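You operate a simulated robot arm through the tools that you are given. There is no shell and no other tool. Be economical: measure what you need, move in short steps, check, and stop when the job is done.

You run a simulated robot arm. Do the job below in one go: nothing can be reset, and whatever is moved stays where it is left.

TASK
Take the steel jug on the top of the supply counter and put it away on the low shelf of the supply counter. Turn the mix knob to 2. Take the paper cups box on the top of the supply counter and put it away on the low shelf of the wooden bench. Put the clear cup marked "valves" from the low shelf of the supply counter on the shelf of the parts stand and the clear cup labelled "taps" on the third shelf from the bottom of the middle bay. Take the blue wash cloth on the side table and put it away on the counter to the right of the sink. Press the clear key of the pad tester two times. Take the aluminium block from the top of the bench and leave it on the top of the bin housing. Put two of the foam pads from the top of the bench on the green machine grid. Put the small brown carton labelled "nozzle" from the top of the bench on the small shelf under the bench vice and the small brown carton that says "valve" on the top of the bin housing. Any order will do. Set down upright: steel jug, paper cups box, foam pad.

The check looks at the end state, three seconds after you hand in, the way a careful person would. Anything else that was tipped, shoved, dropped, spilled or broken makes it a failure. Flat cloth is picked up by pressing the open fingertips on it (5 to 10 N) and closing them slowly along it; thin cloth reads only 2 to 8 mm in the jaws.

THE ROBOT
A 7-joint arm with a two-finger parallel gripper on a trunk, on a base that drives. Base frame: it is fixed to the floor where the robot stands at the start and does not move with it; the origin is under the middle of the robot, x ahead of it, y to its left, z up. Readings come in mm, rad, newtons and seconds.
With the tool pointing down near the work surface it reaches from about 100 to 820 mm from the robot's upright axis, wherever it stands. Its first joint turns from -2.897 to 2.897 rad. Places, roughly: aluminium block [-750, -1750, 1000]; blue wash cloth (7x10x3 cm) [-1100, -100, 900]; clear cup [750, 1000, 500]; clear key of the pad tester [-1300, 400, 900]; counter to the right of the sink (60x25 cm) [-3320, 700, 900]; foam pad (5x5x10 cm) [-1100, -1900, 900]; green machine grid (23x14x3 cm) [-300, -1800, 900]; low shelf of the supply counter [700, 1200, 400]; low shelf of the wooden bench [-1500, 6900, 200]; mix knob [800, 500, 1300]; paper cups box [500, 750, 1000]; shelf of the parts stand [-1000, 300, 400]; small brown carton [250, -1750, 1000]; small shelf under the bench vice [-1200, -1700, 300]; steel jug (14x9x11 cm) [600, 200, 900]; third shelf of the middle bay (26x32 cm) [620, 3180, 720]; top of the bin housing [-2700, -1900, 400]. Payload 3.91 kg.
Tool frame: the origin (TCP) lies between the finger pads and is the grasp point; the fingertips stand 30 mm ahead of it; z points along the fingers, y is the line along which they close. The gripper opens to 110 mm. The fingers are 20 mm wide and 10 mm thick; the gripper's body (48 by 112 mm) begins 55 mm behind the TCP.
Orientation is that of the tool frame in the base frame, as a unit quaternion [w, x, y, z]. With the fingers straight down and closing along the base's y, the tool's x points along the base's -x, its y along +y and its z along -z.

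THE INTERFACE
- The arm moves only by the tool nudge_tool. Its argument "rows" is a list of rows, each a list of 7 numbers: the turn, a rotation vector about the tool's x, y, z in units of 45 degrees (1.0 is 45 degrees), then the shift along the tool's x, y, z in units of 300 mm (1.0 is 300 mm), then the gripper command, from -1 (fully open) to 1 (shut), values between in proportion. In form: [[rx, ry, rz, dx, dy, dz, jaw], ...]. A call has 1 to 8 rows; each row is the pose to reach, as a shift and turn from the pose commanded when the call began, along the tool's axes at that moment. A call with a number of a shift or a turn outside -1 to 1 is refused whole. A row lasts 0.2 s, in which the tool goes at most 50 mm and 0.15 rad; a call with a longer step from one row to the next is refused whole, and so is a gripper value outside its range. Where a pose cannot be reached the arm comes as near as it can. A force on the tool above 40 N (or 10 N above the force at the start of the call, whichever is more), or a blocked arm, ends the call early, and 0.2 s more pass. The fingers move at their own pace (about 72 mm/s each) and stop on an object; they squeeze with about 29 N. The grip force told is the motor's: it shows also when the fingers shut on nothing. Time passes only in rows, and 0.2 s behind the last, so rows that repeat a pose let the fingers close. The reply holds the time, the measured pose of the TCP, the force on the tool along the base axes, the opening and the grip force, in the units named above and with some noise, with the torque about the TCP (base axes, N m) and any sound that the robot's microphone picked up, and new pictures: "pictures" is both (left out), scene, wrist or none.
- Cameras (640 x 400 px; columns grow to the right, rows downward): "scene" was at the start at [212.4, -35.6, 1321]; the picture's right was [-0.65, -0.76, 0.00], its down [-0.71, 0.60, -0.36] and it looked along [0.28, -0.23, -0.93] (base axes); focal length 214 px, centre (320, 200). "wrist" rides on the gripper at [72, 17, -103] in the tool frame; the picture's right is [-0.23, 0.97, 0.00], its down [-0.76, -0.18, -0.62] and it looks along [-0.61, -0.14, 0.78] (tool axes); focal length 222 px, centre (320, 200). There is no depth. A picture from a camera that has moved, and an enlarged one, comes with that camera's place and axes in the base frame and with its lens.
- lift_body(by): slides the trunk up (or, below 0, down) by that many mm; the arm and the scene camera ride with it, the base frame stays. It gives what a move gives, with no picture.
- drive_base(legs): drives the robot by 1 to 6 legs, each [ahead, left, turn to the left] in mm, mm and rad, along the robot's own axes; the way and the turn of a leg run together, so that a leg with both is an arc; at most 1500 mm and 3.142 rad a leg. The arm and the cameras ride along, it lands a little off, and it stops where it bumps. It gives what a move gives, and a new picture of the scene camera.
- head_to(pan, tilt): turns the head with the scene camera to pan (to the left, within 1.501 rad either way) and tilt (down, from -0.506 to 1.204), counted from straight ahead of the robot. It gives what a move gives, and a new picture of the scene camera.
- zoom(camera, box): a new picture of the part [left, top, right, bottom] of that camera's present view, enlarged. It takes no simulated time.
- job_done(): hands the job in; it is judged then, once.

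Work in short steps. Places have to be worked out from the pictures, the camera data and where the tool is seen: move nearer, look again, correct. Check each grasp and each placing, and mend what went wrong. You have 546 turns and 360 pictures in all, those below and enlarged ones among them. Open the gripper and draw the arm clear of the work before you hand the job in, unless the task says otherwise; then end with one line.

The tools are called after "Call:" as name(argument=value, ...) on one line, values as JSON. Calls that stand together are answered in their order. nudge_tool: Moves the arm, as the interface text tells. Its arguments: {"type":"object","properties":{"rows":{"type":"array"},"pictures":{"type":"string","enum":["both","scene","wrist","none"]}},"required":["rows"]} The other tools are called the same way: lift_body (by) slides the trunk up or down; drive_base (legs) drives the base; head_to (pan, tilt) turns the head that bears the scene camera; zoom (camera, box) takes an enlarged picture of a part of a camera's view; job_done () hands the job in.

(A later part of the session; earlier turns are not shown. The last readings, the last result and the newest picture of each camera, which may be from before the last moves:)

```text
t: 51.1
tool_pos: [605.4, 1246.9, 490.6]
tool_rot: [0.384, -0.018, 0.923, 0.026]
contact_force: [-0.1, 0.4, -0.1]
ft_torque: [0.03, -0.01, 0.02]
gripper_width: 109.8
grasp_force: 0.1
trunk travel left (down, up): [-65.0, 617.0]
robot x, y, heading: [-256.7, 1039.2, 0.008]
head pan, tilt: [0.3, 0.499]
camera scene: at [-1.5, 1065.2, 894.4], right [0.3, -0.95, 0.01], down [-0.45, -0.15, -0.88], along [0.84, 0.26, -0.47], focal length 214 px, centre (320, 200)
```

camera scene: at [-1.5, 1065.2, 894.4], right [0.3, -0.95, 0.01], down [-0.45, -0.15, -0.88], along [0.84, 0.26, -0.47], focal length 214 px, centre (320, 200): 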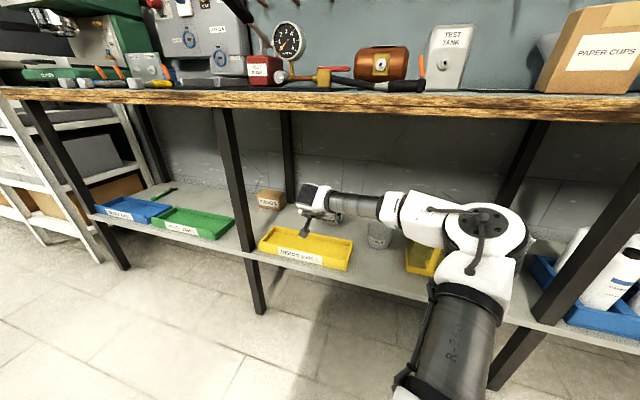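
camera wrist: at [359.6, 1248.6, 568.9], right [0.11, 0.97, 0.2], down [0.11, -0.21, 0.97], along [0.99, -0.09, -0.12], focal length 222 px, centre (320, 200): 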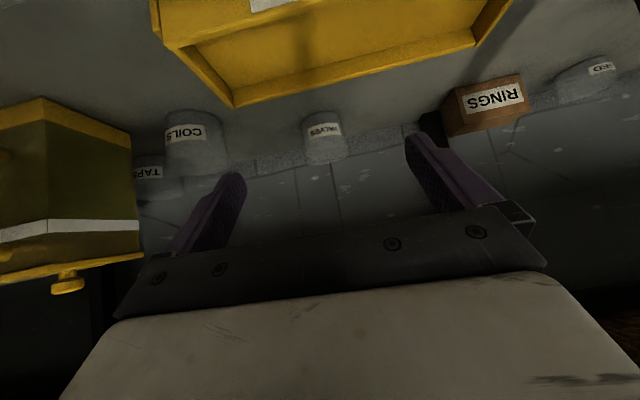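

The reach is generous. I drive forward 110 mm and look with the wrist camera.

Call:
drive_base(legs=[[110, 0, 0]])

Call:
nudge_tool(rows=[[0, 0, 0, 0, 0, 0, -1]], pictures="wrist")

```text
t: 52.3
tool_pos: [716.8, 1243.1, 492.7]
tool_rot: [0.384, -0.016, 0.923, 0.026]
contact_force: [0.3, -0.8, -0.6]
ft_torque: [-0.01, -0.03, 0.0]
gripper_width: 109.9
grasp_force: 0.0
trunk travel left (down, up): [-65.0, 617.0]
robot x, y, heading: [-141.9, 1033.5, -0.003]
head pan, tilt: [0.3, 0.499]
camera scene: at [111.1, 1064.1, 894.4], right [0.3, -0.96, 0.0], down [-0.45, -0.14, -0.88], along [0.84, 0.26, -0.47], focal length 214 px, centre (320, 200)
```

scene: 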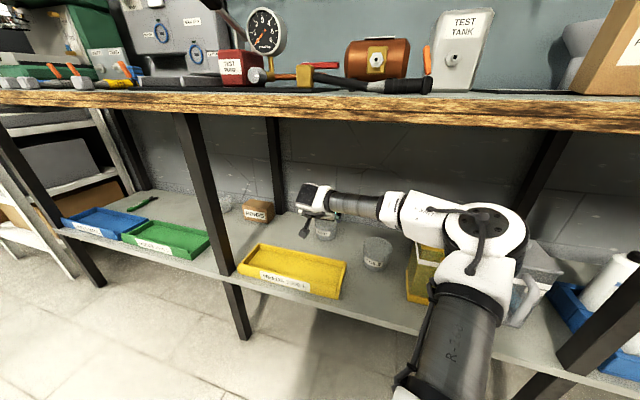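

```text
t: 52.7
tool_pos: [718.9, 1244.3, 489.4]
tool_rot: [0.383, -0.016, 0.923, 0.026]
contact_force: [-0.6, 0.2, 0.5]
ft_torque: [-0.02, 0.0, 0.02]
gripper_width: 110.1
grasp_force: 0.0
trunk travel left (down, up): [-65.0, 617.0]
robot x, y, heading: [-139.4, 1036.3, -0.001]
head pan, tilt: [0.3, 0.499]
camera wrist: at [592.5, 1252.7, 512.6], right [0.11, 0.97, 0.2], down [0.11, -0.21, 0.97], along [0.99, -0.09, -0.13], focal length 222 px, centre (320, 200)
```

wrist: 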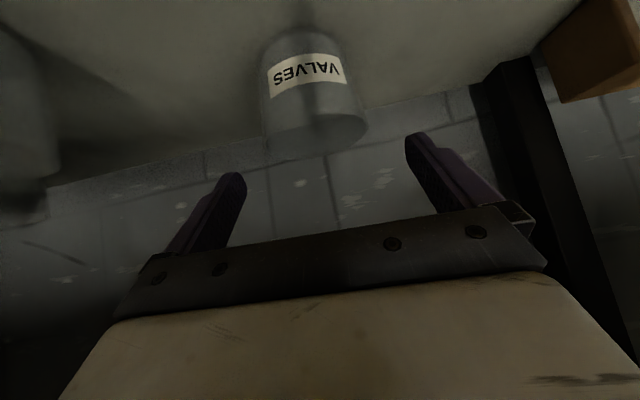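

VALVES cup centre ≈ (778,1244), z 365–430. I move the open fingers down around it.

Call:
nudge_tool(rows=[[0, 0, 0, 0.013, 0, 0.083, -1], [0, 0, 0, 0.026, 0, 0.166, -1], [0, 0, 0, 0.039, 0, 0.249, -1], [0, 0, 0, 0.052, 0, 0.33, -1], [0, 0, 0, 0.052, 0, 0.33, -1]], pictures="wrist")

```text
t: 53.9
tool_pos: [777.1, 1250.2, 408.1]
tool_rot: [0.382, -0.016, 0.924, 0.026]
contact_force: [-0.3, -0.4, -0.3]
ft_torque: [-0.02, 0.01, 0.04]
gripper_width: 109.8
grasp_force: 0.1
trunk travel left (down, up): [-65.0, 617.0]
robot x, y, heading: [-141.1, 1036.7, -0.002]
head pan, tilt: [0.3, 0.499]
camera wrist: at [652.0, 1258.6, 430.7], right [0.11, 0.97, 0.2], down [0.11, -0.21, 0.97], along [0.99, -0.09, -0.13], focal length 222 px, centre (320, 200)
```

wrist: 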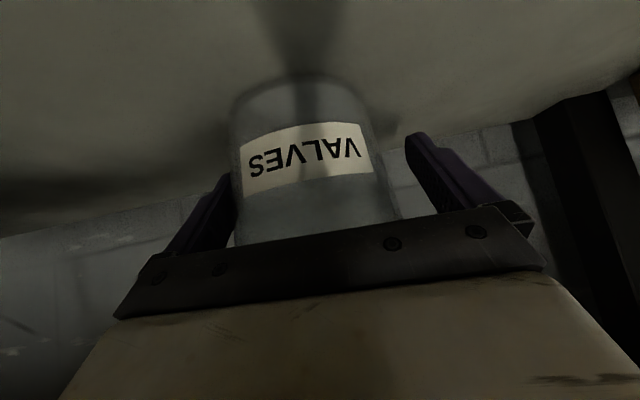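

Cup is between the fingers; I shift 5 mm right and close.

Call:
nudge_tool(rows=[[0, 0, 0, 0, -0.018, 0, -1], [0, 0, 0, 0, -0.018, 0, -0.3], [0, 0, 0, 0, -0.018, 0, 0.2], [0, 0, 0, 0, -0.018, 0, 0.6], [0, 0, 0, 0, -0.018, 0, 1], [0, 0, 0, 0, -0.018, 0, 1]], pictures="wrist")

```text
t: 55.3
tool_pos: [778.2, 1244.5, 408.9]
tool_rot: [0.384, -0.015, 0.923, 0.026]
contact_force: [0.9, -0.1, 0.4]
ft_torque: [0.02, 0.02, -0.01]
gripper_width: 88.9
grasp_force: 29.3
trunk travel left (down, up): [-65.0, 617.0]
robot x, y, heading: [-138.7, 1036.2, -0.002]
head pan, tilt: [0.3, 0.499]
camera wrist: at [652.0, 1253.1, 430.7], right [0.11, 0.97, 0.2], down [0.11, -0.21, 0.97], along [0.99, -0.09, -0.13], focal length 222 px, centre (320, 200)
```

wrist: 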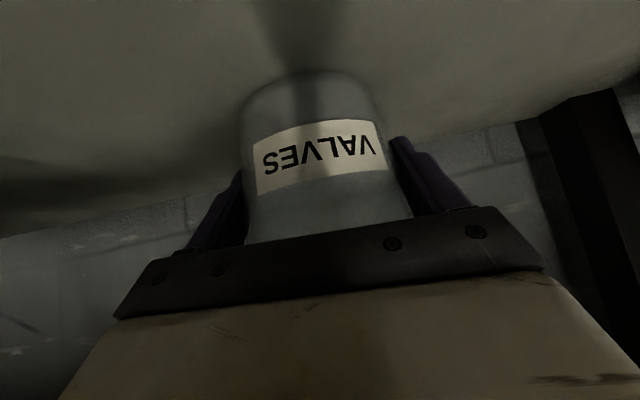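

Grasped (89 mm). I lift 80 mm straight up and check.

Call:
nudge_tool(rows=[[0, 0, 0, -0.06, 0, -0.06, 1], [0, 0, 0, -0.12, 0, -0.12, 1], [0, 0, 0, -0.19, 0, -0.19, 1], [0, 0, 0, -0.19, 0, -0.19, 1]], pictures="wrist")

Call:
drive_base(legs=[[-130, 0, 0]])

```text
t: 56.3
tool_pos: [777.0, 1241.9, 490.6]
tool_rot: [0.384, -0.016, 0.923, 0.025]
contact_force: [-0.1, 0.1, -0.6]
ft_torque: [0.0, 0.0, 0.01]
gripper_width: 88.4
grasp_force: 29.2
trunk travel left (down, up): [-65.0, 617.0]
robot x, y, heading: [-144.0, 1031.8, -0.002]
head pan, tilt: [0.3, 0.499]
camera wrist: at [651.5, 1250.0, 512.8], right [0.11, 0.97, 0.2], down [0.1, -0.21, 0.97], along [0.99, -0.09, -0.12], focal length 222 px, centre (320, 200)
```

wrist: 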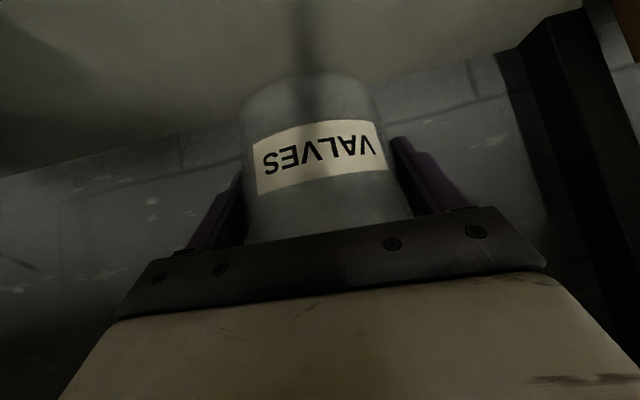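

```text
t: 57.6
tool_pos: [646.2, 1240.2, 489.9]
tool_rot: [0.384, -0.016, 0.923, 0.026]
contact_force: [-0.3, 0.4, -0.5]
ft_torque: [0.0, 0.01, -0.01]
gripper_width: 88.6
grasp_force: 28.6
trunk travel left (down, up): [-65.0, 617.0]
robot x, y, heading: [-276.0, 1033.6, -0.006]
head pan, tilt: [0.3, 0.499]
camera scene: at [-19.9, 1063.9, 894.4], right [0.29, -0.96, 0.0], down [-0.45, -0.14, -0.88], along [0.84, 0.26, -0.47], focal length 214 px, centre (320, 200)
```

scene: 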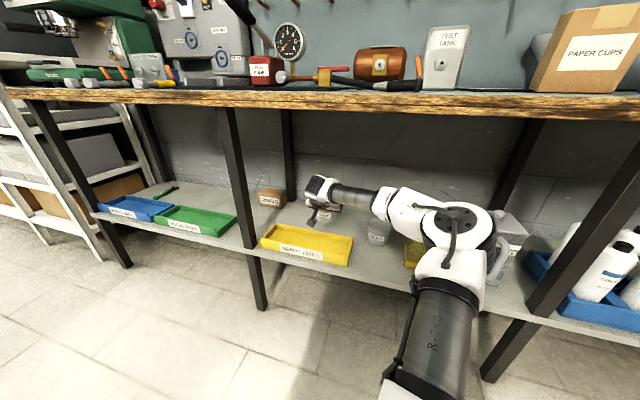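

Cup held firmly. I retract the arm 370 mm, then turn left in stages to see the space behind.

Call:
nudge_tool(rows=[[0, 0, 0, 0.11, 0, -0.11, 1], [0, 0, 0, 0.22, 0, -0.22, 1], [0, 0, 0, 0.33, 0, -0.33, 1], [0, 0, 0, 0.44, 0, -0.44, 1], [0, 0, 0, 0.55, 0, -0.55, 1], [0, 0, 0, 0.66, 0, -0.66, 1], [0, 0, 0, 0.77, 0, -0.77, 1], [0, 0, 0, 0.87, 0, -0.87, 1]], pictures="none")

Call:
head_to(pan=0.6, tilt=0.4)

Call:
drive_base(legs=[[0, 0, 1.57]])

```text
t: 59.4
tool_pos: [288.2, 1234.6, 500.1]
tool_rot: [0.383, -0.015, 0.923, 0.025]
contact_force: [0.7, -0.1, -0.4]
ft_torque: [0.01, 0.03, 0.01]
gripper_width: 88.4
grasp_force: 28.9
out of reach, approached as far as the arm can: row 8
trunk travel left (down, up): [-65.0, 617.0]
robot x, y, heading: [-274.1, 1035.8, -0.007]
head pan, tilt: [0.3, 0.499]
```

```text
t: 60.2
tool_pos: [288.9, 1235.5, 500.0]
tool_rot: [0.383, -0.016, 0.923, 0.025]
contact_force: [-0.2, 0.5, -0.3]
ft_torque: [0.02, 0.0, -0.01]
gripper_width: 88.7
grasp_force: 28.7
trunk travel left (down, up): [-65.0, 617.0]
robot x, y, heading: [-270.8, 1031.2, -0.001]
head pan, tilt: [0.6, 0.4]
camera scene: at [-31.2, 1090.0, 903.4], right [0.56, -0.83, 0.01], down [-0.31, -0.22, -0.92], along [0.76, 0.52, -0.38], focal length 214 px, centre (320, 200)
```

scene: 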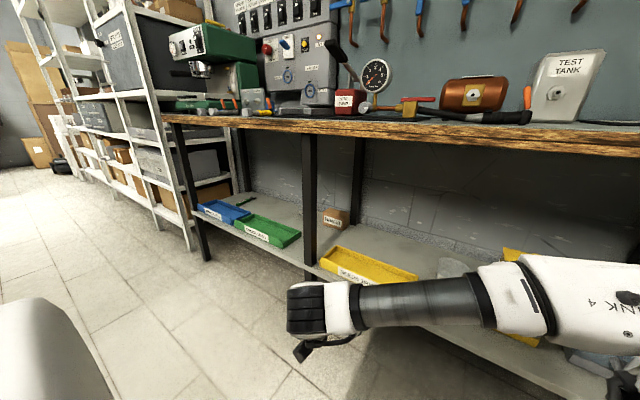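

```text
t: 64.6
tool_pos: [-486.4, 1592.2, 498.5]
tool_rot: [-0.249, 0.672, -0.633, -0.292]
contact_force: [0.2, 0.5, 0.2]
ft_torque: [-0.03, 0.0, 0.01]
gripper_width: 88.3
grasp_force: 28.9
trunk travel left (down, up): [-65.0, 617.0]
robot x, y, heading: [-274.7, 1038.4, 1.594]
head pan, tilt: [0.6, 0.4]
camera scene: at [-332.0, 1277.4, 903.5], right [0.81, 0.59, 0.0], down [0.23, -0.31, -0.92], along [-0.54, 0.75, -0.39], focal length 214 px, centre (320, 200)
```

scene: 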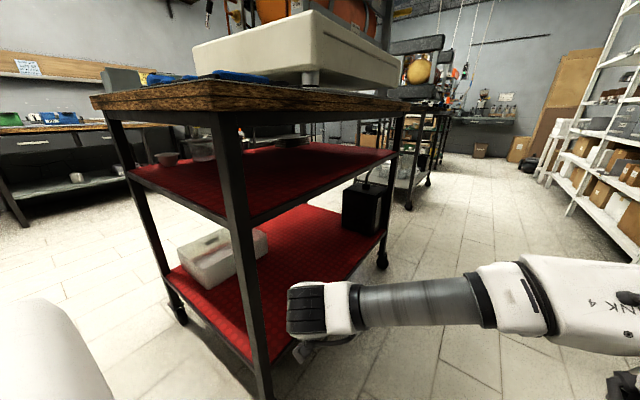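

A wheeled table with red shelves stands to the left; the TCP is close to it. I look further left.

Call:
head_to(pan=1.35, tilt=0.35)

```text
t: 65.7
tool_pos: [-486.9, 1592.2, 499.2]
tool_rot: [-0.249, 0.672, -0.633, -0.291]
contact_force: [-0.2, 0.2, -0.1]
ft_torque: [0.01, 0.0, 0.04]
gripper_width: 88.2
grasp_force: 29.0
trunk travel left (down, up): [-65.0, 617.0]
robot x, y, heading: [-274.5, 1037.1, 1.599]
head pan, tilt: [1.349, 0.351]
camera scene: at [-369.1, 1220.6, 907.6], right [0.2, 0.98, 0.01], down [0.34, -0.06, -0.94], along [-0.92, 0.19, -0.34], focal length 214 px, centre (320, 200)
```

scene: 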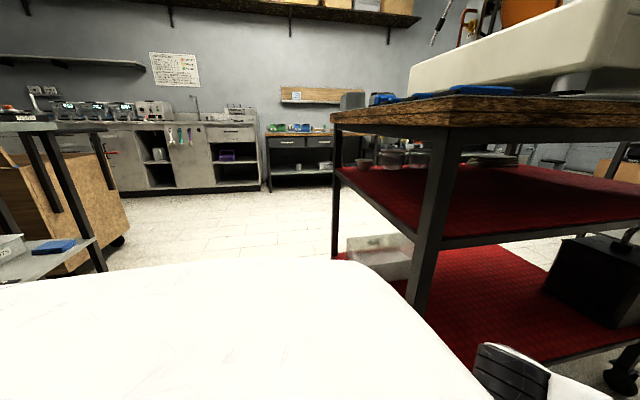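

The parts stand seems to be the stand at the left edge (low shelf with a blue item). I back off toward −y/+x and then turn to face it.

Call:
drive_base(legs=[[-250, -150, 0], [0, 0, 1.0]])

Call:
head_to(pan=0.8, tilt=0.45)

```text
t: 70.3
tool_pos: [-694.7, 919.8, 500.9]
tool_rot: [-0.081, 0.892, -0.239, -0.375]
contact_force: [0.4, -0.1, 0.3]
ft_torque: [0.02, 0.02, -0.03]
gripper_width: 88.0
grasp_force: 28.3
trunk travel left (down, up): [-65.0, 617.0]
robot x, y, heading: [-111.5, 793.5, 2.586]
head pan, tilt: [1.349, 0.351]
camera scene: at [-318.7, 813.0, 907.6], right [-0.71, 0.7, 0.01], down [0.24, 0.25, -0.94], along [-0.66, -0.67, -0.34], focal length 214 px, centre (320, 200)
```

scene: 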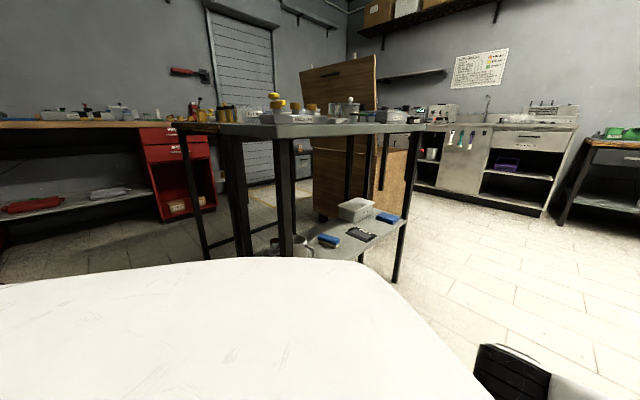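

```text
t: 71.3
tool_pos: [-694.6, 919.7, 499.6]
tool_rot: [-0.081, 0.892, -0.239, -0.375]
contact_force: [-0.6, 0.0, -0.7]
ft_torque: [-0.04, -0.04, -0.02]
gripper_width: 88.2
grasp_force: 29.2
trunk travel left (down, up): [-65.0, 617.0]
robot x, y, heading: [-112.8, 793.7, 2.582]
head pan, tilt: [0.799, 0.45]
camera scene: at [-342.5, 857.3, 898.7], right [-0.24, 0.97, 0.01], down [0.42, 0.11, -0.9], along [-0.88, -0.21, -0.43], focal length 214 px, centre (320, 200)
```

scene: 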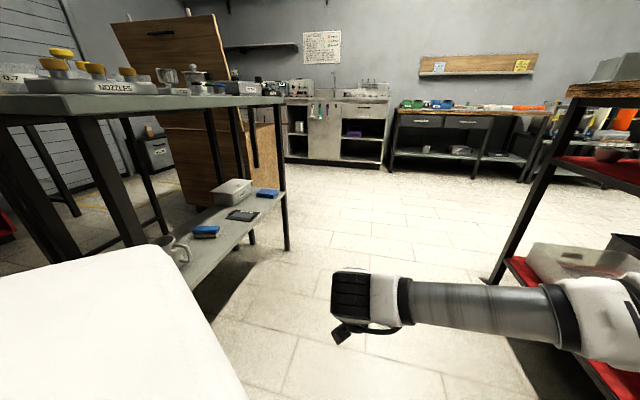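

The stand's low shelf is visible; I zoom in on it.

Call:
zoom(camera="scene", box=[130, 60, 330, 280])

```text
1.82 times, centred on (230, 170) of scene
camera zoom: at [-342.5, 857.3, 898.7], right [-0.24, 0.97, 0.01], down [0.42, 0.11, -0.9], along [-0.88, -0.21, -0.43], focal length 390 px, centre (484, 254)
```

zoom: 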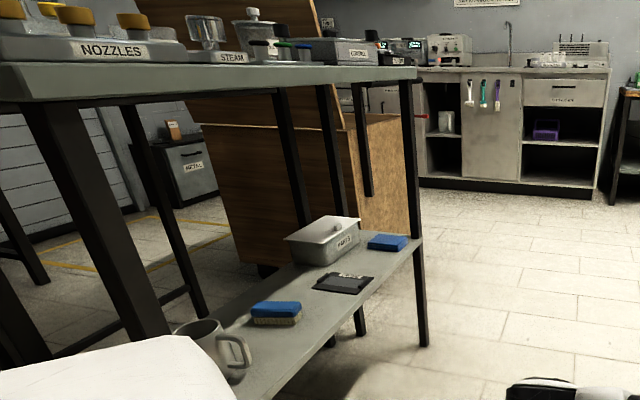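

Shelf z≈400, front edge y≈390, items from x −784 to −1345; a free spot lies near (−1070,200). I turn to face −y and back up, then check.

Call:
drive_base(legs=[[0, 0, 2.12], [-230, 0, 0]])

Call:
head_to(pan=-0.9, tilt=0.4)

```text
t: 74.1
tool_pos: [-607.0, 463.4, 499.6]
tool_rot: [0.059, 0.913, 0.125, -0.383]
contact_force: [-0.3, 0.8, 1.1]
ft_torque: [-0.04, 0.0, 0.06]
gripper_width: 87.9
grasp_force: 29.3
trunk travel left (down, up): [-65.0, 617.0]
robot x, y, heading: [-110.5, 790.3, -2.882]
head pan, tilt: [0.799, 0.45]
stopped in leg 1: the force on the tool passed its limit at 145 N (the readings are from after the stop); the commanded pose is now the measured one
camera scene: at [-317.3, 668.8, 898.8], right [-0.87, 0.49, 0.01], down [0.21, 0.38, -0.9], along [-0.44, -0.79, -0.43], focal length 214 px, centre (320, 200)
```

scene: 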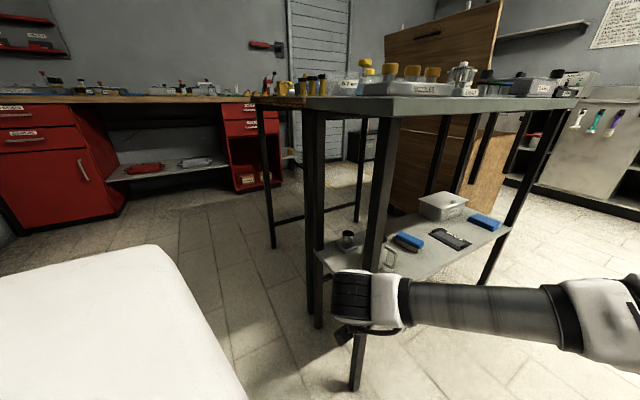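

```text
t: 75.8
tool_pos: [-607.9, 463.1, 500.4]
tool_rot: [0.059, 0.914, 0.125, -0.383]
contact_force: [1.0, 4.4, 1.1]
ft_torque: [-0.07, 0.02, -0.04]
gripper_width: 87.9
grasp_force: 29.2
trunk travel left (down, up): [-65.0, 617.0]
robot x, y, heading: [-111.4, 792.9, -2.882]
head pan, tilt: [-0.901, 0.4]
camera scene: at [-346.6, 804.1, 903.5], right [0.6, 0.8, 0.0], down [0.31, -0.23, -0.92], along [-0.74, 0.55, -0.38], focal length 214 px, centre (320, 200)
```

scene: 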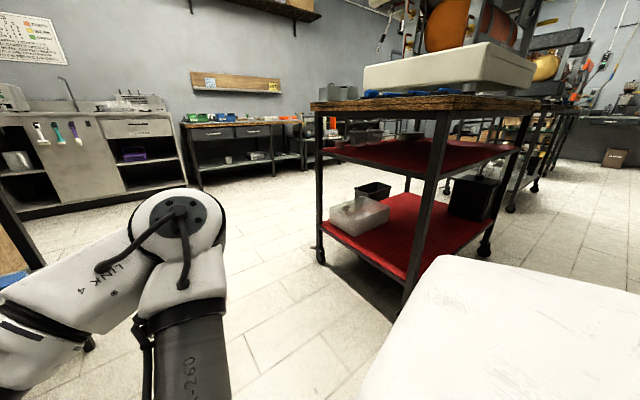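

The hand touched the stand's near front leg while turning; the cup is still held. I turn back, move away in +y, and turn again with clearance.

Call:
drive_base(legs=[[0, 0, -0.3], [-60, -270, 0]])

Call:
head_to(pan=0.5, tilt=0.4)

```text
t: 79.5
tool_pos: [-612.1, 884.9, 499.9]
tool_rot: [0.003, 0.922, -0.008, -0.387]
contact_force: [-0.2, -0.7, -0.1]
ft_torque: [0.01, 0.02, -0.01]
gripper_width: 87.9
grasp_force: 29.1
trunk travel left (down, up): [-65.0, 617.0]
robot x, y, heading: [-42.0, 1061.1, 3.107]
head pan, tilt: [-0.901, 0.4]
camera scene: at [-264.1, 1137.1, 903.5], right [0.8, 0.59, 0.0], down [0.23, -0.31, -0.92], along [-0.55, 0.74, -0.38], focal length 214 px, centre (320, 200)
```

scene: 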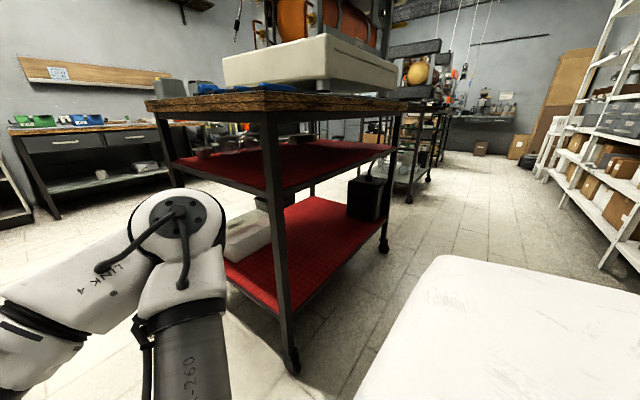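

```text
t: 81.0
tool_pos: [-611.4, 885.3, 499.3]
tool_rot: [0.003, 0.923, -0.009, -0.386]
contact_force: [0.5, -0.3, -0.4]
ft_torque: [-0.03, 0.0, 0.01]
gripper_width: 87.9
grasp_force: 28.7
trunk travel left (down, up): [-65.0, 617.0]
robot x, y, heading: [-44.2, 1061.3, 3.107]
head pan, tilt: [0.499, 0.4]
camera scene: at [-291.7, 1021.1, 903.5], right [-0.45, 0.89, 0.0], down [0.34, 0.18, -0.92], along [-0.83, -0.41, -0.38], focal length 214 px, centre (320, 200)
```

scene: 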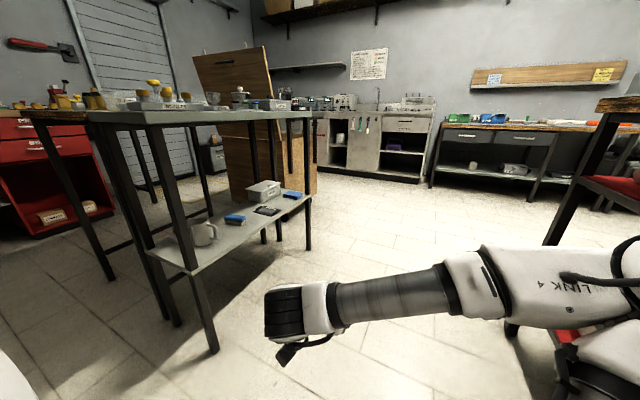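

I zoom on the shelf again from this angle to choose the free spot.

Call:
zoom(camera="scene", box=[150, 150, 340, 270])

```text
3.33 times, centred on (245, 210) of scene
camera zoom: at [-291.7, 1021.1, 903.5], right [-0.45, 0.89, 0.0], down [0.34, 0.18, -0.92], along [-0.83, -0.41, -0.38], focal length 715 px, centre (570, 167)
```

zoom: 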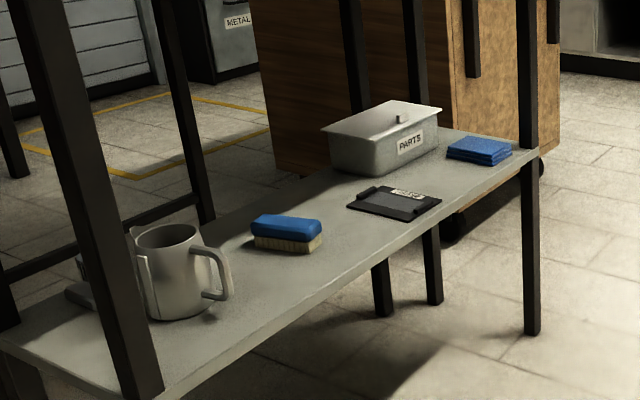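

Chosen spot: (−1075,168), behind the flat black item. I'll turn to face −y, then strafe along the gap between stand and red table.

Call:
drive_base(legs=[[0, 0, 1.605], [-25, 0, 0]])

Call:
head_to(pan=-1.3, tilt=0.4)

```text
t: 85.7
tool_pos: [123.0, 510.2, 499.3]
tool_rot: [0.274, 0.663, 0.641, -0.273]
contact_force: [-0.1, -0.5, -0.2]
ft_torque: [0.01, 0.03, 0.05]
gripper_width: 87.9
grasp_force: 28.8
trunk travel left (down, up): [-65.0, 617.0]
robot x, y, heading: [-39.1, 1081.3, -1.615]
head pan, tilt: [0.499, 0.4]
camera scene: at [-7.7, 833.2, 903.5], right [-0.9, -0.44, 0.0], down [-0.17, 0.34, -0.92], along [0.4, -0.83, -0.38], focal length 214 px, centre (320, 200)
```

scene: 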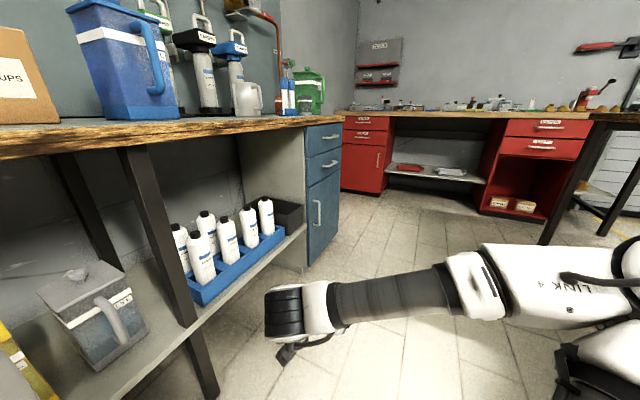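

```text
t: 87.5
tool_pos: [124.5, 510.0, 499.6]
tool_rot: [0.274, 0.662, 0.642, -0.273]
contact_force: [0.7, 0.6, -0.5]
ft_torque: [0.05, 0.0, -0.01]
gripper_width: 87.4
grasp_force: 28.4
trunk travel left (down, up): [-65.0, 617.0]
robot x, y, heading: [-42.9, 1082.2, -1.614]
head pan, tilt: [-1.3, 0.4]
camera scene: at [-138.7, 895.7, 903.3], right [-0.22, 0.97, -0.01], down [0.38, 0.08, -0.92], along [-0.9, -0.21, -0.39], focal length 214 px, centre (320, 200)
```

scene: 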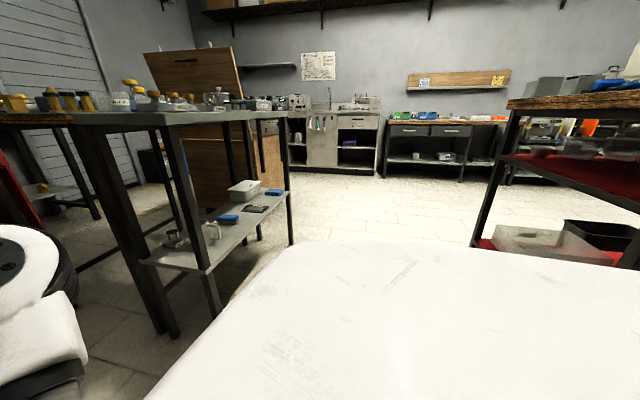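

The gap looks clear. I straighten the heading and strafe right about 1090 mm.

Call:
drive_base(legs=[[0, 0, 0.043], [0, -1090, 0]])

Call:
head_to(pan=0.0, tilt=0.55)

```text
t: 96.7
tool_pos: [-941.6, 518.4, 499.1]
tool_rot: [0.281, 0.645, 0.659, -0.266]
contact_force: [-0.1, 0.2, 0.4]
ft_torque: [-0.05, -0.01, 0.03]
gripper_width: 87.6
grasp_force: 29.1
trunk travel left (down, up): [-65.0, 617.0]
robot x, y, heading: [-1138.6, 1078.3, -1.565]
head pan, tilt: [-1.3, 0.4]
camera scene: at [-1223.1, 889.7, 903.4], right [-0.27, 0.96, -0.01], down [0.37, 0.1, -0.92], along [-0.89, -0.25, -0.39], focal length 214 px, centre (320, 200)
```

scene: 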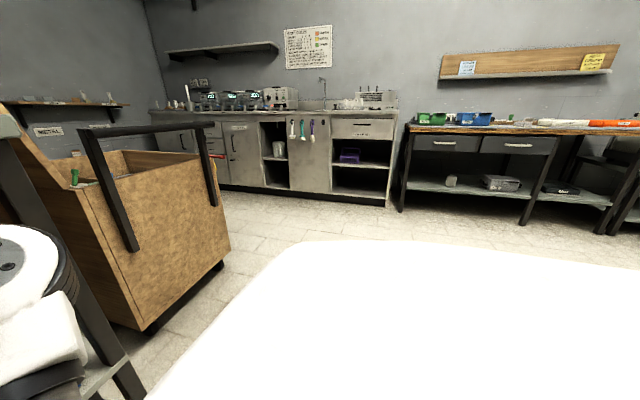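

```text
t: 98.2
tool_pos: [-941.1, 519.0, 499.6]
tool_rot: [0.281, 0.645, 0.659, -0.266]
contact_force: [-0.1, 0.0, 0.2]
ft_torque: [-0.01, -0.04, -0.01]
gripper_width: 87.7
grasp_force: 28.9
trunk travel left (down, up): [-65.0, 617.0]
robot x, y, heading: [-1133.9, 1077.8, -1.564]
head pan, tilt: [0.0, 0.55]
camera scene: at [-1133.5, 825.2, 889.9], right [-1.0, -0.01, 0.0], down [0.0, 0.52, -0.86], along [0.0, -0.86, -0.52], focal length 214 px, centre (320, 200)
```

scene: 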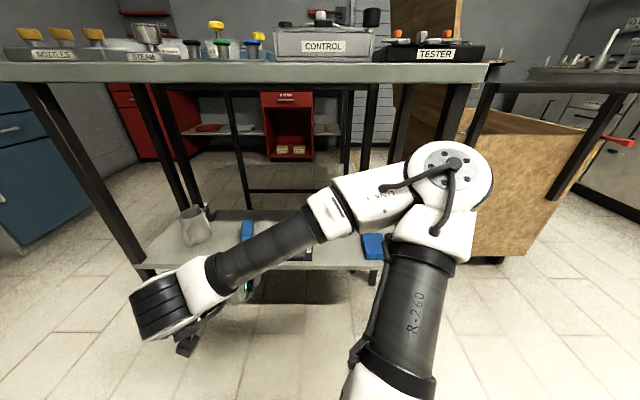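

Clear view: I extend the arm toward the spot (ΔX −134, ΔY −351) at constant height.

Call:
nudge_tool(rows=[[0, 0, 0, -0.1025, -0.056, 0.1025, 1], [0, 0, 0, -0.205, -0.112, 0.205, 1], [0, 0, 0, -0.3075, -0.168, 0.3075, 1], [0, 0, 0, -0.41, -0.224, 0.41, 1], [0, 0, 0, -0.5125, -0.28, 0.5125, 1], [0, 0, 0, -0.615, -0.336, 0.615, 1], [0, 0, 0, -0.7175, -0.392, 0.7175, 1], [0, 0, 0, -0.82, -0.447, 0.82, 1]], pictures="both")

```text
t: 100.0
tool_pos: [-1073.6, 167.4, 504.1]
tool_rot: [0.28, 0.647, 0.657, -0.266]
contact_force: [-0.2, -0.2, -0.7]
ft_torque: [0.01, -0.01, 0.04]
gripper_width: 87.7
grasp_force: 29.0
trunk travel left (down, up): [-65.0, 617.0]
robot x, y, heading: [-1135.2, 1079.4, -1.562]
head pan, tilt: [0.0, 0.55]
camera scene: at [-1133.3, 825.7, 890.0], right [-1.0, -0.01, 0.0], down [0.0, 0.52, -0.86], along [0.0, -0.86, -0.52], focal length 214 px, centre (320, 200)
camera wrist: at [-1059.7, 290.5, 524.5], right [0.97, -0.14, 0.17], down [-0.19, -0.09, 0.98], along [-0.12, -0.99, -0.12], focal length 222 px, centre (320, 200)
```

scene: 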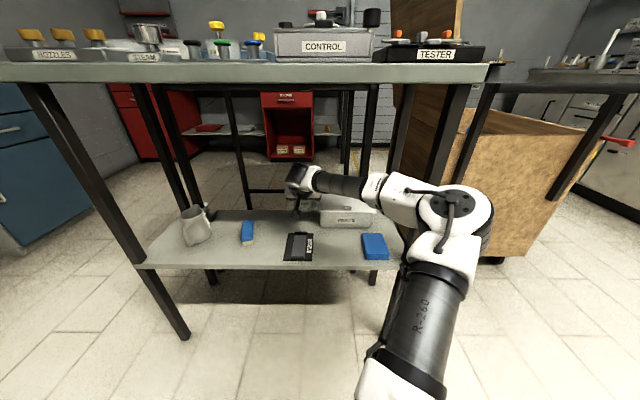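
wrist: 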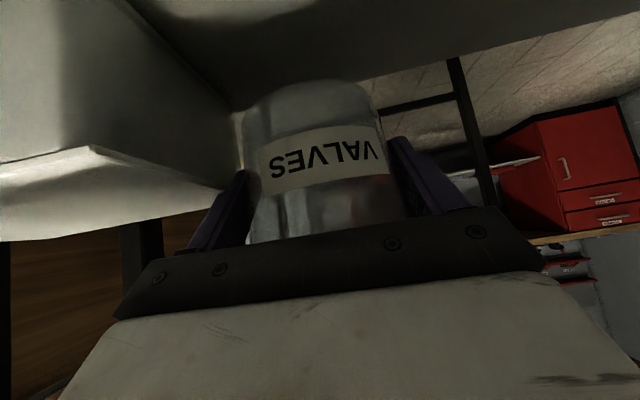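

Rechecking from here, the box's left edge is x≈−1140, so a better spot is x≈−1022. I shift +52 mm in X and lower to 460.

Call:
nudge_tool(rows=[[0, 0, 0, 0, 0.09, 0, 1], [0, 0, 0, 0, 0.173, 0, 1], [0, 0, 0, 0.05, 0.173, 0.05, 1], [0, 0, 0, 0.1, 0.173, 0.1, 1]], pictures="scene")

```text
t: 101.0
tool_pos: [-1014.0, 165.7, 465.8]
tool_rot: [0.284, 0.643, 0.658, -0.268]
contact_force: [-2.0, 1.5, 21.9]
ft_torque: [-0.15, -0.13, 0.13]
gripper_width: 87.3
grasp_force: 29.2
trunk travel left (down, up): [-65.0, 617.0]
robot x, y, heading: [-1136.1, 1080.5, -1.564]
head pan, tilt: [0.0, 0.55]
camera scene: at [-1134.2, 824.4, 889.9], right [-1.0, -0.01, 0.0], down [0.0, 0.52, -0.86], along [0.01, -0.86, -0.52], focal length 214 px, centre (320, 200)
```

scene: 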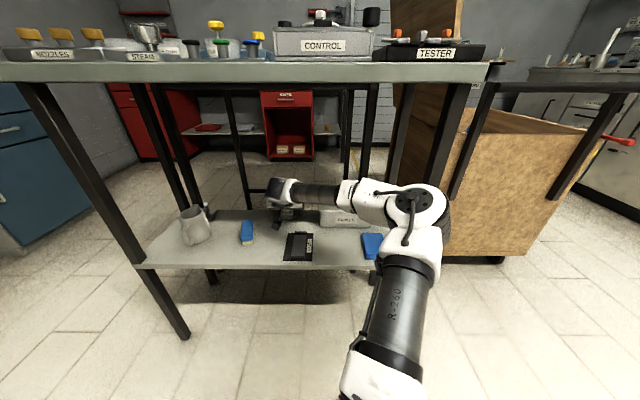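

Contact (22 N upward) at z≈466: the cup rests on the shelf. I zoom to verify before releasing.

Call:
zoom(camera="scene", box=[200, 150, 400, 275])

Call:
zoom(camera="wrist", box=[0, 0, 640, 400])

```text
3.20 times, centred on (300, 212) of scene
camera zoom: at [-1134.2, 824.4, 889.9], right [-1.0, -0.01, 0.0], down [0.0, 0.52, -0.86], along [0.01, -0.86, -0.52], focal length 686 px, centre (384, 160)
```

zoom: 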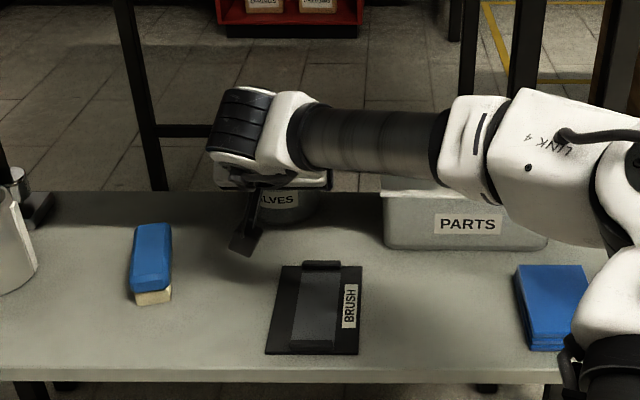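

```text
1.00 times, centred on (320, 200) of wrist (not enlarged: the box is as wide or as high as the picture)
camera zoom: at [-1000.9, 290.7, 484.3], right [0.98, -0.13, 0.17], down [-0.19, -0.09, 0.98], along [-0.11, -0.99, -0.11], focal length 222 px, centre (320, 200)
```

zoom: 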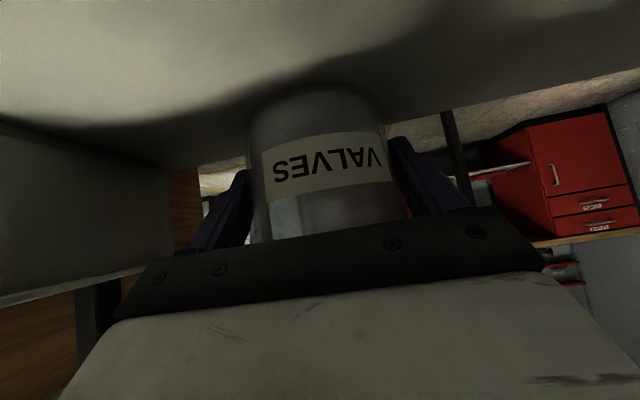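

The cup is near the shelf's rear edge (y≈127), so I lift slightly, bring it 28 mm forward, and set it down again.

Call:
nudge_tool(rows=[[0, 0, 0, -0.04, 0, -0.04, 1], [0, 0, 0, 0.025, 0, -0.105, 1], [0, 0, 0, 0.045, 0, -0.085, 1], [0, 0, 0, 0.058, 0, -0.072, 1], [0, 0, 0, 0.062, 0, -0.068, 1]], pictures="none")

```text
t: 102.2
tool_pos: [-1013.8, 195.1, 462.4]
tool_rot: [0.282, 0.645, 0.658, -0.267]
contact_force: [-1.5, 2.9, 22.2]
ft_torque: [-0.19, -0.1, 0.11]
gripper_width: 87.1
grasp_force: 29.1
trunk travel left (down, up): [-65.0, 617.0]
robot x, y, heading: [-1136.2, 1077.1, -1.562]
head pan, tilt: [0.0, 0.55]
```

On the shelf at (−1014,195). I release and retract along the tool axis.

Call:
nudge_tool(rows=[[0, 0, 0, -0.008, 0, -0.008, 0.6], [0, 0, 0, -0.008, 0, -0.008, 0.2], [0, 0, 0, -0.008, 0, -0.008, -0.4], [0, 0, 0, -0.008, 0, -0.008, -1], [0, 0, 0, -0.008, 0, -0.008, -1], [0, 0, 0, 0, 0, -0.15, -1], [0, 0, 0, 0, 0, -0.3, -1], [0, 0, 0, 0, 0, -0.4, -1]], pictures="both")

```text
t: 104.0
tool_pos: [-1016.9, 284.7, 545.5]
tool_rot: [0.281, 0.645, 0.659, -0.265]
contact_force: [1.1, -0.1, -0.4]
ft_torque: [0.01, -0.03, -0.02]
gripper_width: 109.8
grasp_force: 0.2
trunk travel left (down, up): [-65.0, 617.0]
robot x, y, heading: [-1140.1, 1085.8, -1.567]
head pan, tilt: [0.0, 0.55]
camera scene: at [-1135.3, 823.8, 890.0], right [-1.0, -0.01, 0.0], down [0.0, 0.52, -0.85], along [0.01, -0.85, -0.52], focal length 214 px, centre (320, 200)
camera wrist: at [-1004.8, 408.9, 565.8], right [0.98, -0.13, 0.17], down [-0.19, -0.09, 0.98], along [-0.11, -0.99, -0.12], focal length 222 px, centre (320, 200)
```

scene: 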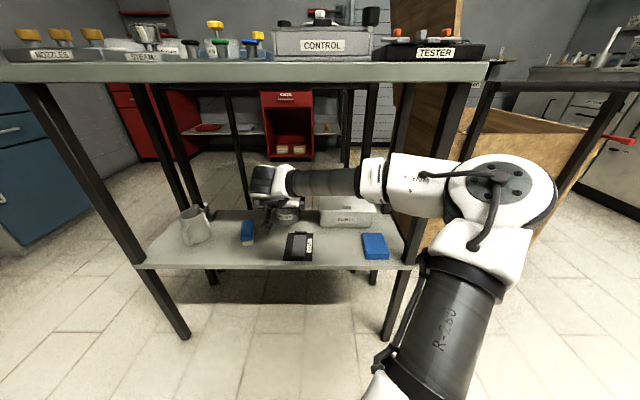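
wrist: 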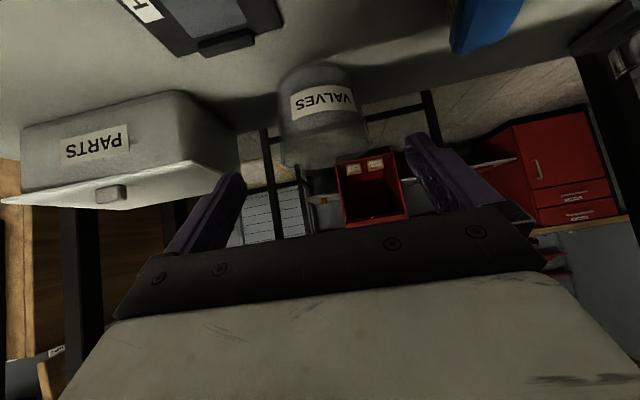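

Cup stands upright on the stand shelf. I retract the arm and then raise the trunk to look at the pad tester on top here.

Call:
nudge_tool(rows=[[0, 0, 0, 0.1, 0, -0.1, -1], [0, 0, 0, 0.2, 0, -0.2, -1], [0, 0, 0, 0.3, 0, -0.3, -1], [0, 0, 0, 0.4, 0, -0.4, -1], [0, 0, 0, 0.5, 0, -0.5, -1], [0, 0, 0, 0.58, 0, -0.58, -1]], pictures="none")

Call:
lift_body(by=400)

Call:
head_to(pan=-0.2, tilt=0.6)

```text
t: 105.4
tool_pos: [-1006.7, 505.5, 562.2]
tool_rot: [0.279, 0.648, 0.656, -0.267]
contact_force: [0.6, -0.3, 0.0]
ft_torque: [-0.01, 0.01, 0.01]
gripper_width: 110.2
grasp_force: 0.1
out of reach, approached as far as the arm can: row 5, 6
trunk travel left (down, up): [-65.0, 617.0]
robot x, y, heading: [-1131.0, 1081.4, -1.564]
head pan, tilt: [0.0, 0.55]
```

```text
t: 109.2
tool_pos: [-1006.2, 503.1, 954.8]
tool_rot: [0.278, 0.648, 0.658, -0.264]
contact_force: [-1.3, 0.1, -0.2]
ft_torque: [0.0, -0.03, -0.02]
gripper_width: 110.1
grasp_force: 0.0
trunk travel left (down, up): [-465.0, 217.0]
robot x, y, heading: [-1134.8, 1080.9, -1.564]
head pan, tilt: [0.0, 0.55]
```

```text
t: 109.9
tool_pos: [-1005.2, 502.1, 954.4]
tool_rot: [0.278, 0.647, 0.659, -0.263]
contact_force: [0.3, 0.0, -0.3]
ft_torque: [-0.03, -0.01, 0.01]
gripper_width: 109.8
grasp_force: 0.0
trunk travel left (down, up): [-465.0, 217.0]
robot x, y, heading: [-1134.7, 1080.6, -1.563]
head pan, tilt: [-0.201, 0.6]
camera scene: at [-1151.8, 824.6, 1280.8], right [-0.98, 0.19, 0.0], down [0.11, 0.55, -0.83], along [-0.16, -0.81, -0.56], focal length 214 px, centre (320, 200)
```

scene: 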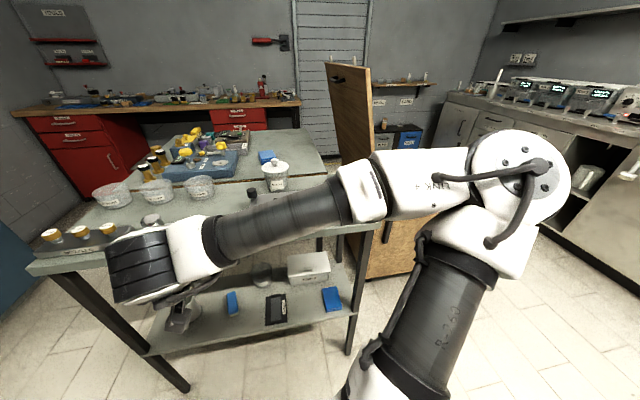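

The arm hides the tester; I take a wrist picture.

Call:
nudge_tool(rows=[[0, 0, 0, -0.08, -0.12, -0.08, -1], [0, 0, 0, -0.16, -0.24, -0.16, -1], [0, 0, 0, -0.24, -0.36, -0.24, -1], [0, 0, 0, -0.32, -0.48, -0.32, -1], [0, 0, 0, -0.32, -0.6, -0.32, -1], [0, 0, 0, -0.32, -0.72, -0.32, -1]], pictures="both")

```text
t: 111.3
tool_pos: [-1219.0, 499.8, 1086.3]
tool_rot: [0.278, 0.647, 0.66, -0.263]
contact_force: [0.0, 1.4, 0.3]
ft_torque: [0.01, -0.03, -0.01]
gripper_width: 109.9
grasp_force: 0.0
trunk travel left (down, up): [-465.0, 217.0]
robot x, y, heading: [-1139.0, 1080.1, -1.563]
head pan, tilt: [-0.201, 0.6]
camera scene: at [-1152.0, 824.6, 1280.8], right [-0.98, 0.19, 0.0], down [0.11, 0.55, -0.83], along [-0.16, -0.81, -0.56], focal length 214 px, centre (320, 200)
camera wrist: at [-1206.3, 623.6, 1108.4], right [0.98, -0.14, 0.17], down [-0.19, -0.1, 0.98], along [-0.12, -0.99, -0.12], focal length 222 px, centre (320, 200)
```

scene: 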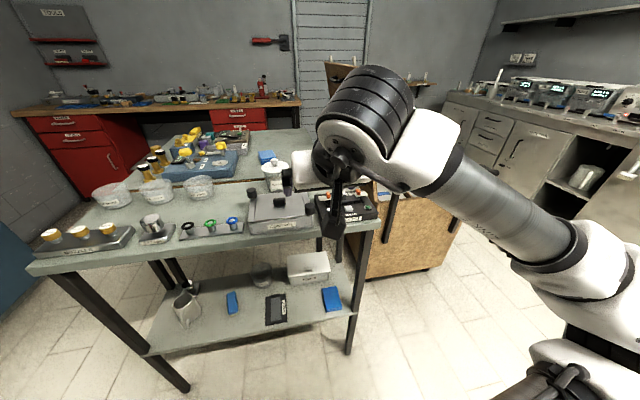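
wrist: 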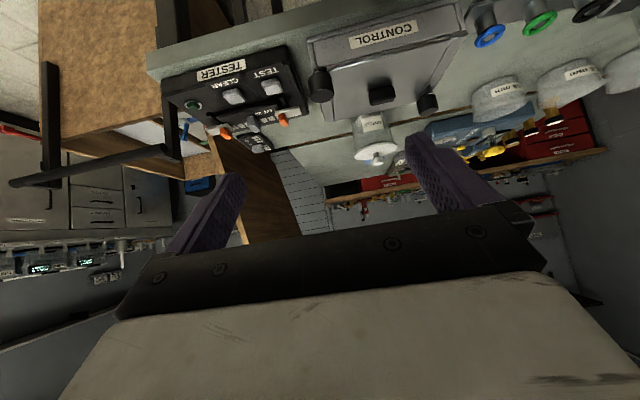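

Tester keys are visible in the wrist view; I zoom on them.

Call:
zoom(camera="wrist", box=[150, 40, 310, 160])

```text
3.33 times, centred on (230, 100) of wrist
camera zoom: at [-1206.3, 623.6, 1108.4], right [0.98, -0.14, 0.17], down [-0.19, -0.1, 0.98], along [-0.12, -0.99, -0.12], focal length 740 px, centre (620, 533)
```

zoom: 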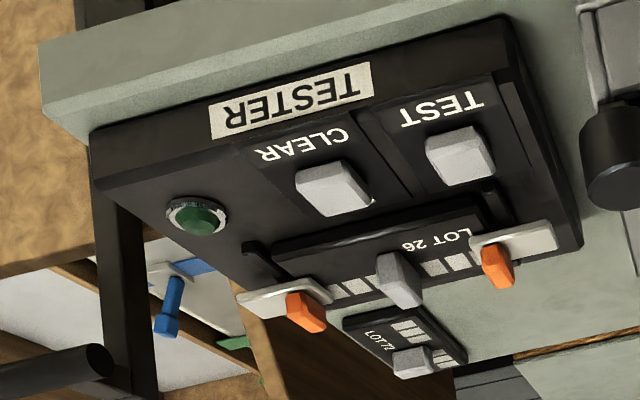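

The CLEAR key is at roughly (−1329,357,915). I bring the tool vertical above it with fingers closed.

Call:
nudge_tool(rows=[[0, 0.16, 0, -0.04, -0.06, 0.06, -0.5], [0, 0.33, 0, -0.08, -0.12, 0.12, 0], [0, 0.5, 0, -0.12, -0.18, 0.18, 0.5], [0, 0.67, 0, -0.16, -0.24, 0.25, 1], [0, 0.84, 0, -0.2, -0.3, 0.32, 1], [0, 1, 0, -0.245, -0.353, 0.385, 1], [0, 1, 0, -0.245, -0.353, 0.385, 1]], pictures="both")

```text
t: 112.9
tool_pos: [-1326.9, 360.4, 1054.7]
tool_rot: [0.004, 0.698, 0.716, 0.003]
contact_force: [0.6, 0.5, -0.5]
ft_torque: [0.01, 0.02, -0.02]
gripper_width: 0.0
grasp_force: 29.1
trunk travel left (down, up): [-465.0, 217.0]
robot x, y, heading: [-1133.5, 1077.6, -1.562]
head pan, tilt: [-0.201, 0.6]
camera scene: at [-1151.9, 824.5, 1280.7], right [-0.98, 0.19, 0.0], down [0.11, 0.55, -0.83], along [-0.16, -0.81, -0.57], focal length 214 px, centre (320, 200)
camera wrist: at [-1312.6, 432.0, 1157.8], right [0.98, -0.2, 0.01], down [-0.17, -0.77, 0.62], along [-0.12, -0.61, -0.78], focal length 222 px, centre (320, 200)
```

scene: 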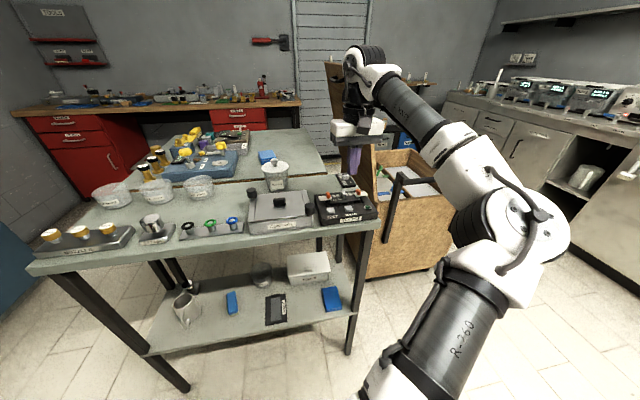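
wrist: 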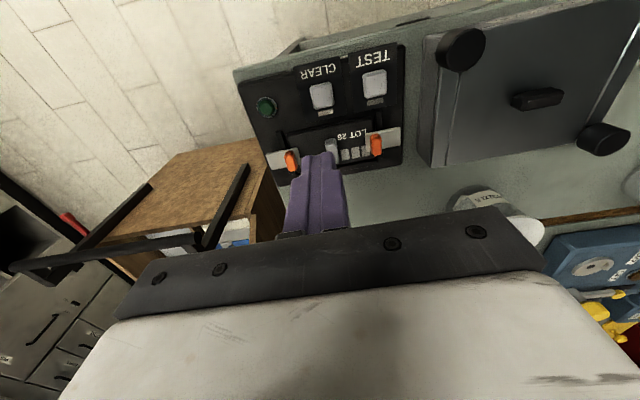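

Triangulated key: (−1321,374,~915). I move over it and down to ~10 mm above.

Call:
nudge_tool(rows=[[0, 0, 0, 0.047, 0.02, 0.1, 1], [0, 0, 0, 0.047, 0.02, 0.2, 1], [0, 0, 0, 0.047, 0.02, 0.28, 1], [0, 0, 0, 0.047, 0.02, 0.31, 1], [0, 0, 0, 0.047, 0.02, 0.31, 1]], pictures="both")

Call:
zoom(camera="scene", box=[300, 150, 400, 250])

```text
t: 114.1
tool_pos: [-1320.3, 373.5, 963.4]
tool_rot: [0.005, 0.699, 0.716, 0.005]
contact_force: [1.0, 0.1, -0.4]
ft_torque: [-0.01, -0.03, -0.01]
gripper_width: 0.0
grasp_force: 29.1
trunk travel left (down, up): [-465.0, 217.0]
robot x, y, heading: [-1138.8, 1084.1, -1.561]
head pan, tilt: [-0.201, 0.6]
camera scene: at [-1151.8, 824.6, 1280.8], right [-0.98, 0.19, 0.0], down [0.11, 0.55, -0.83], along [-0.16, -0.81, -0.56], focal length 214 px, centre (320, 200)
camera wrist: at [-1306.2, 446.9, 1066.8], right [0.98, -0.2, 0.01], down [-0.17, -0.77, 0.62], along [-0.12, -0.61, -0.78], focal length 222 px, centre (320, 200)
```

scene: 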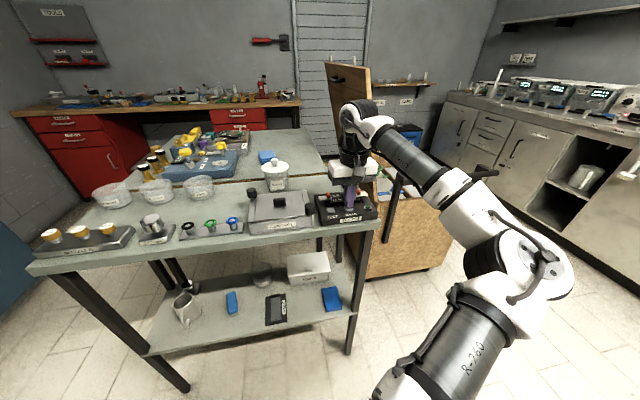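
wrist: 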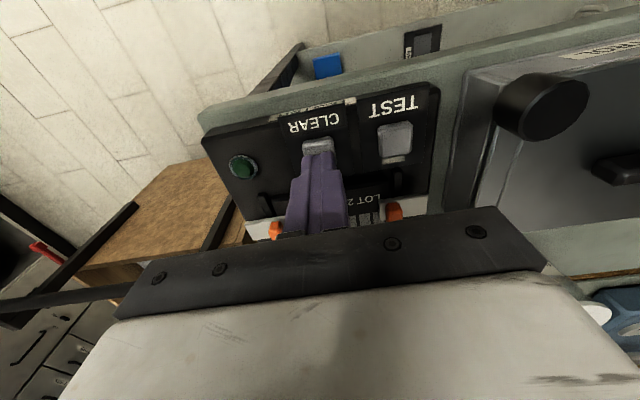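

```text
4.00 times, centred on (350, 200) of scene
camera zoom: at [-1151.8, 824.6, 1280.8], right [-0.98, 0.19, 0.0], down [0.11, 0.55, -0.83], along [-0.16, -0.81, -0.56], focal length 858 px, centre (200, 200)
```

zoom: 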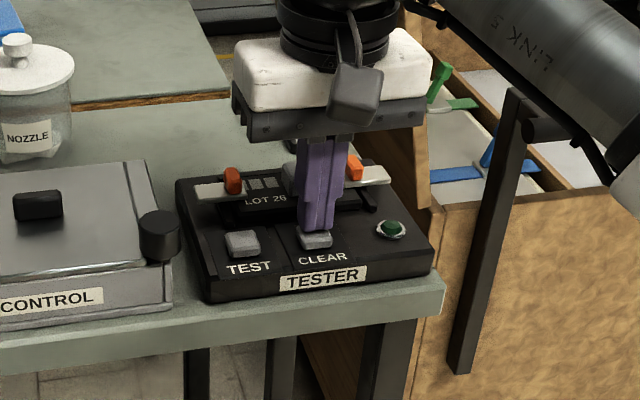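

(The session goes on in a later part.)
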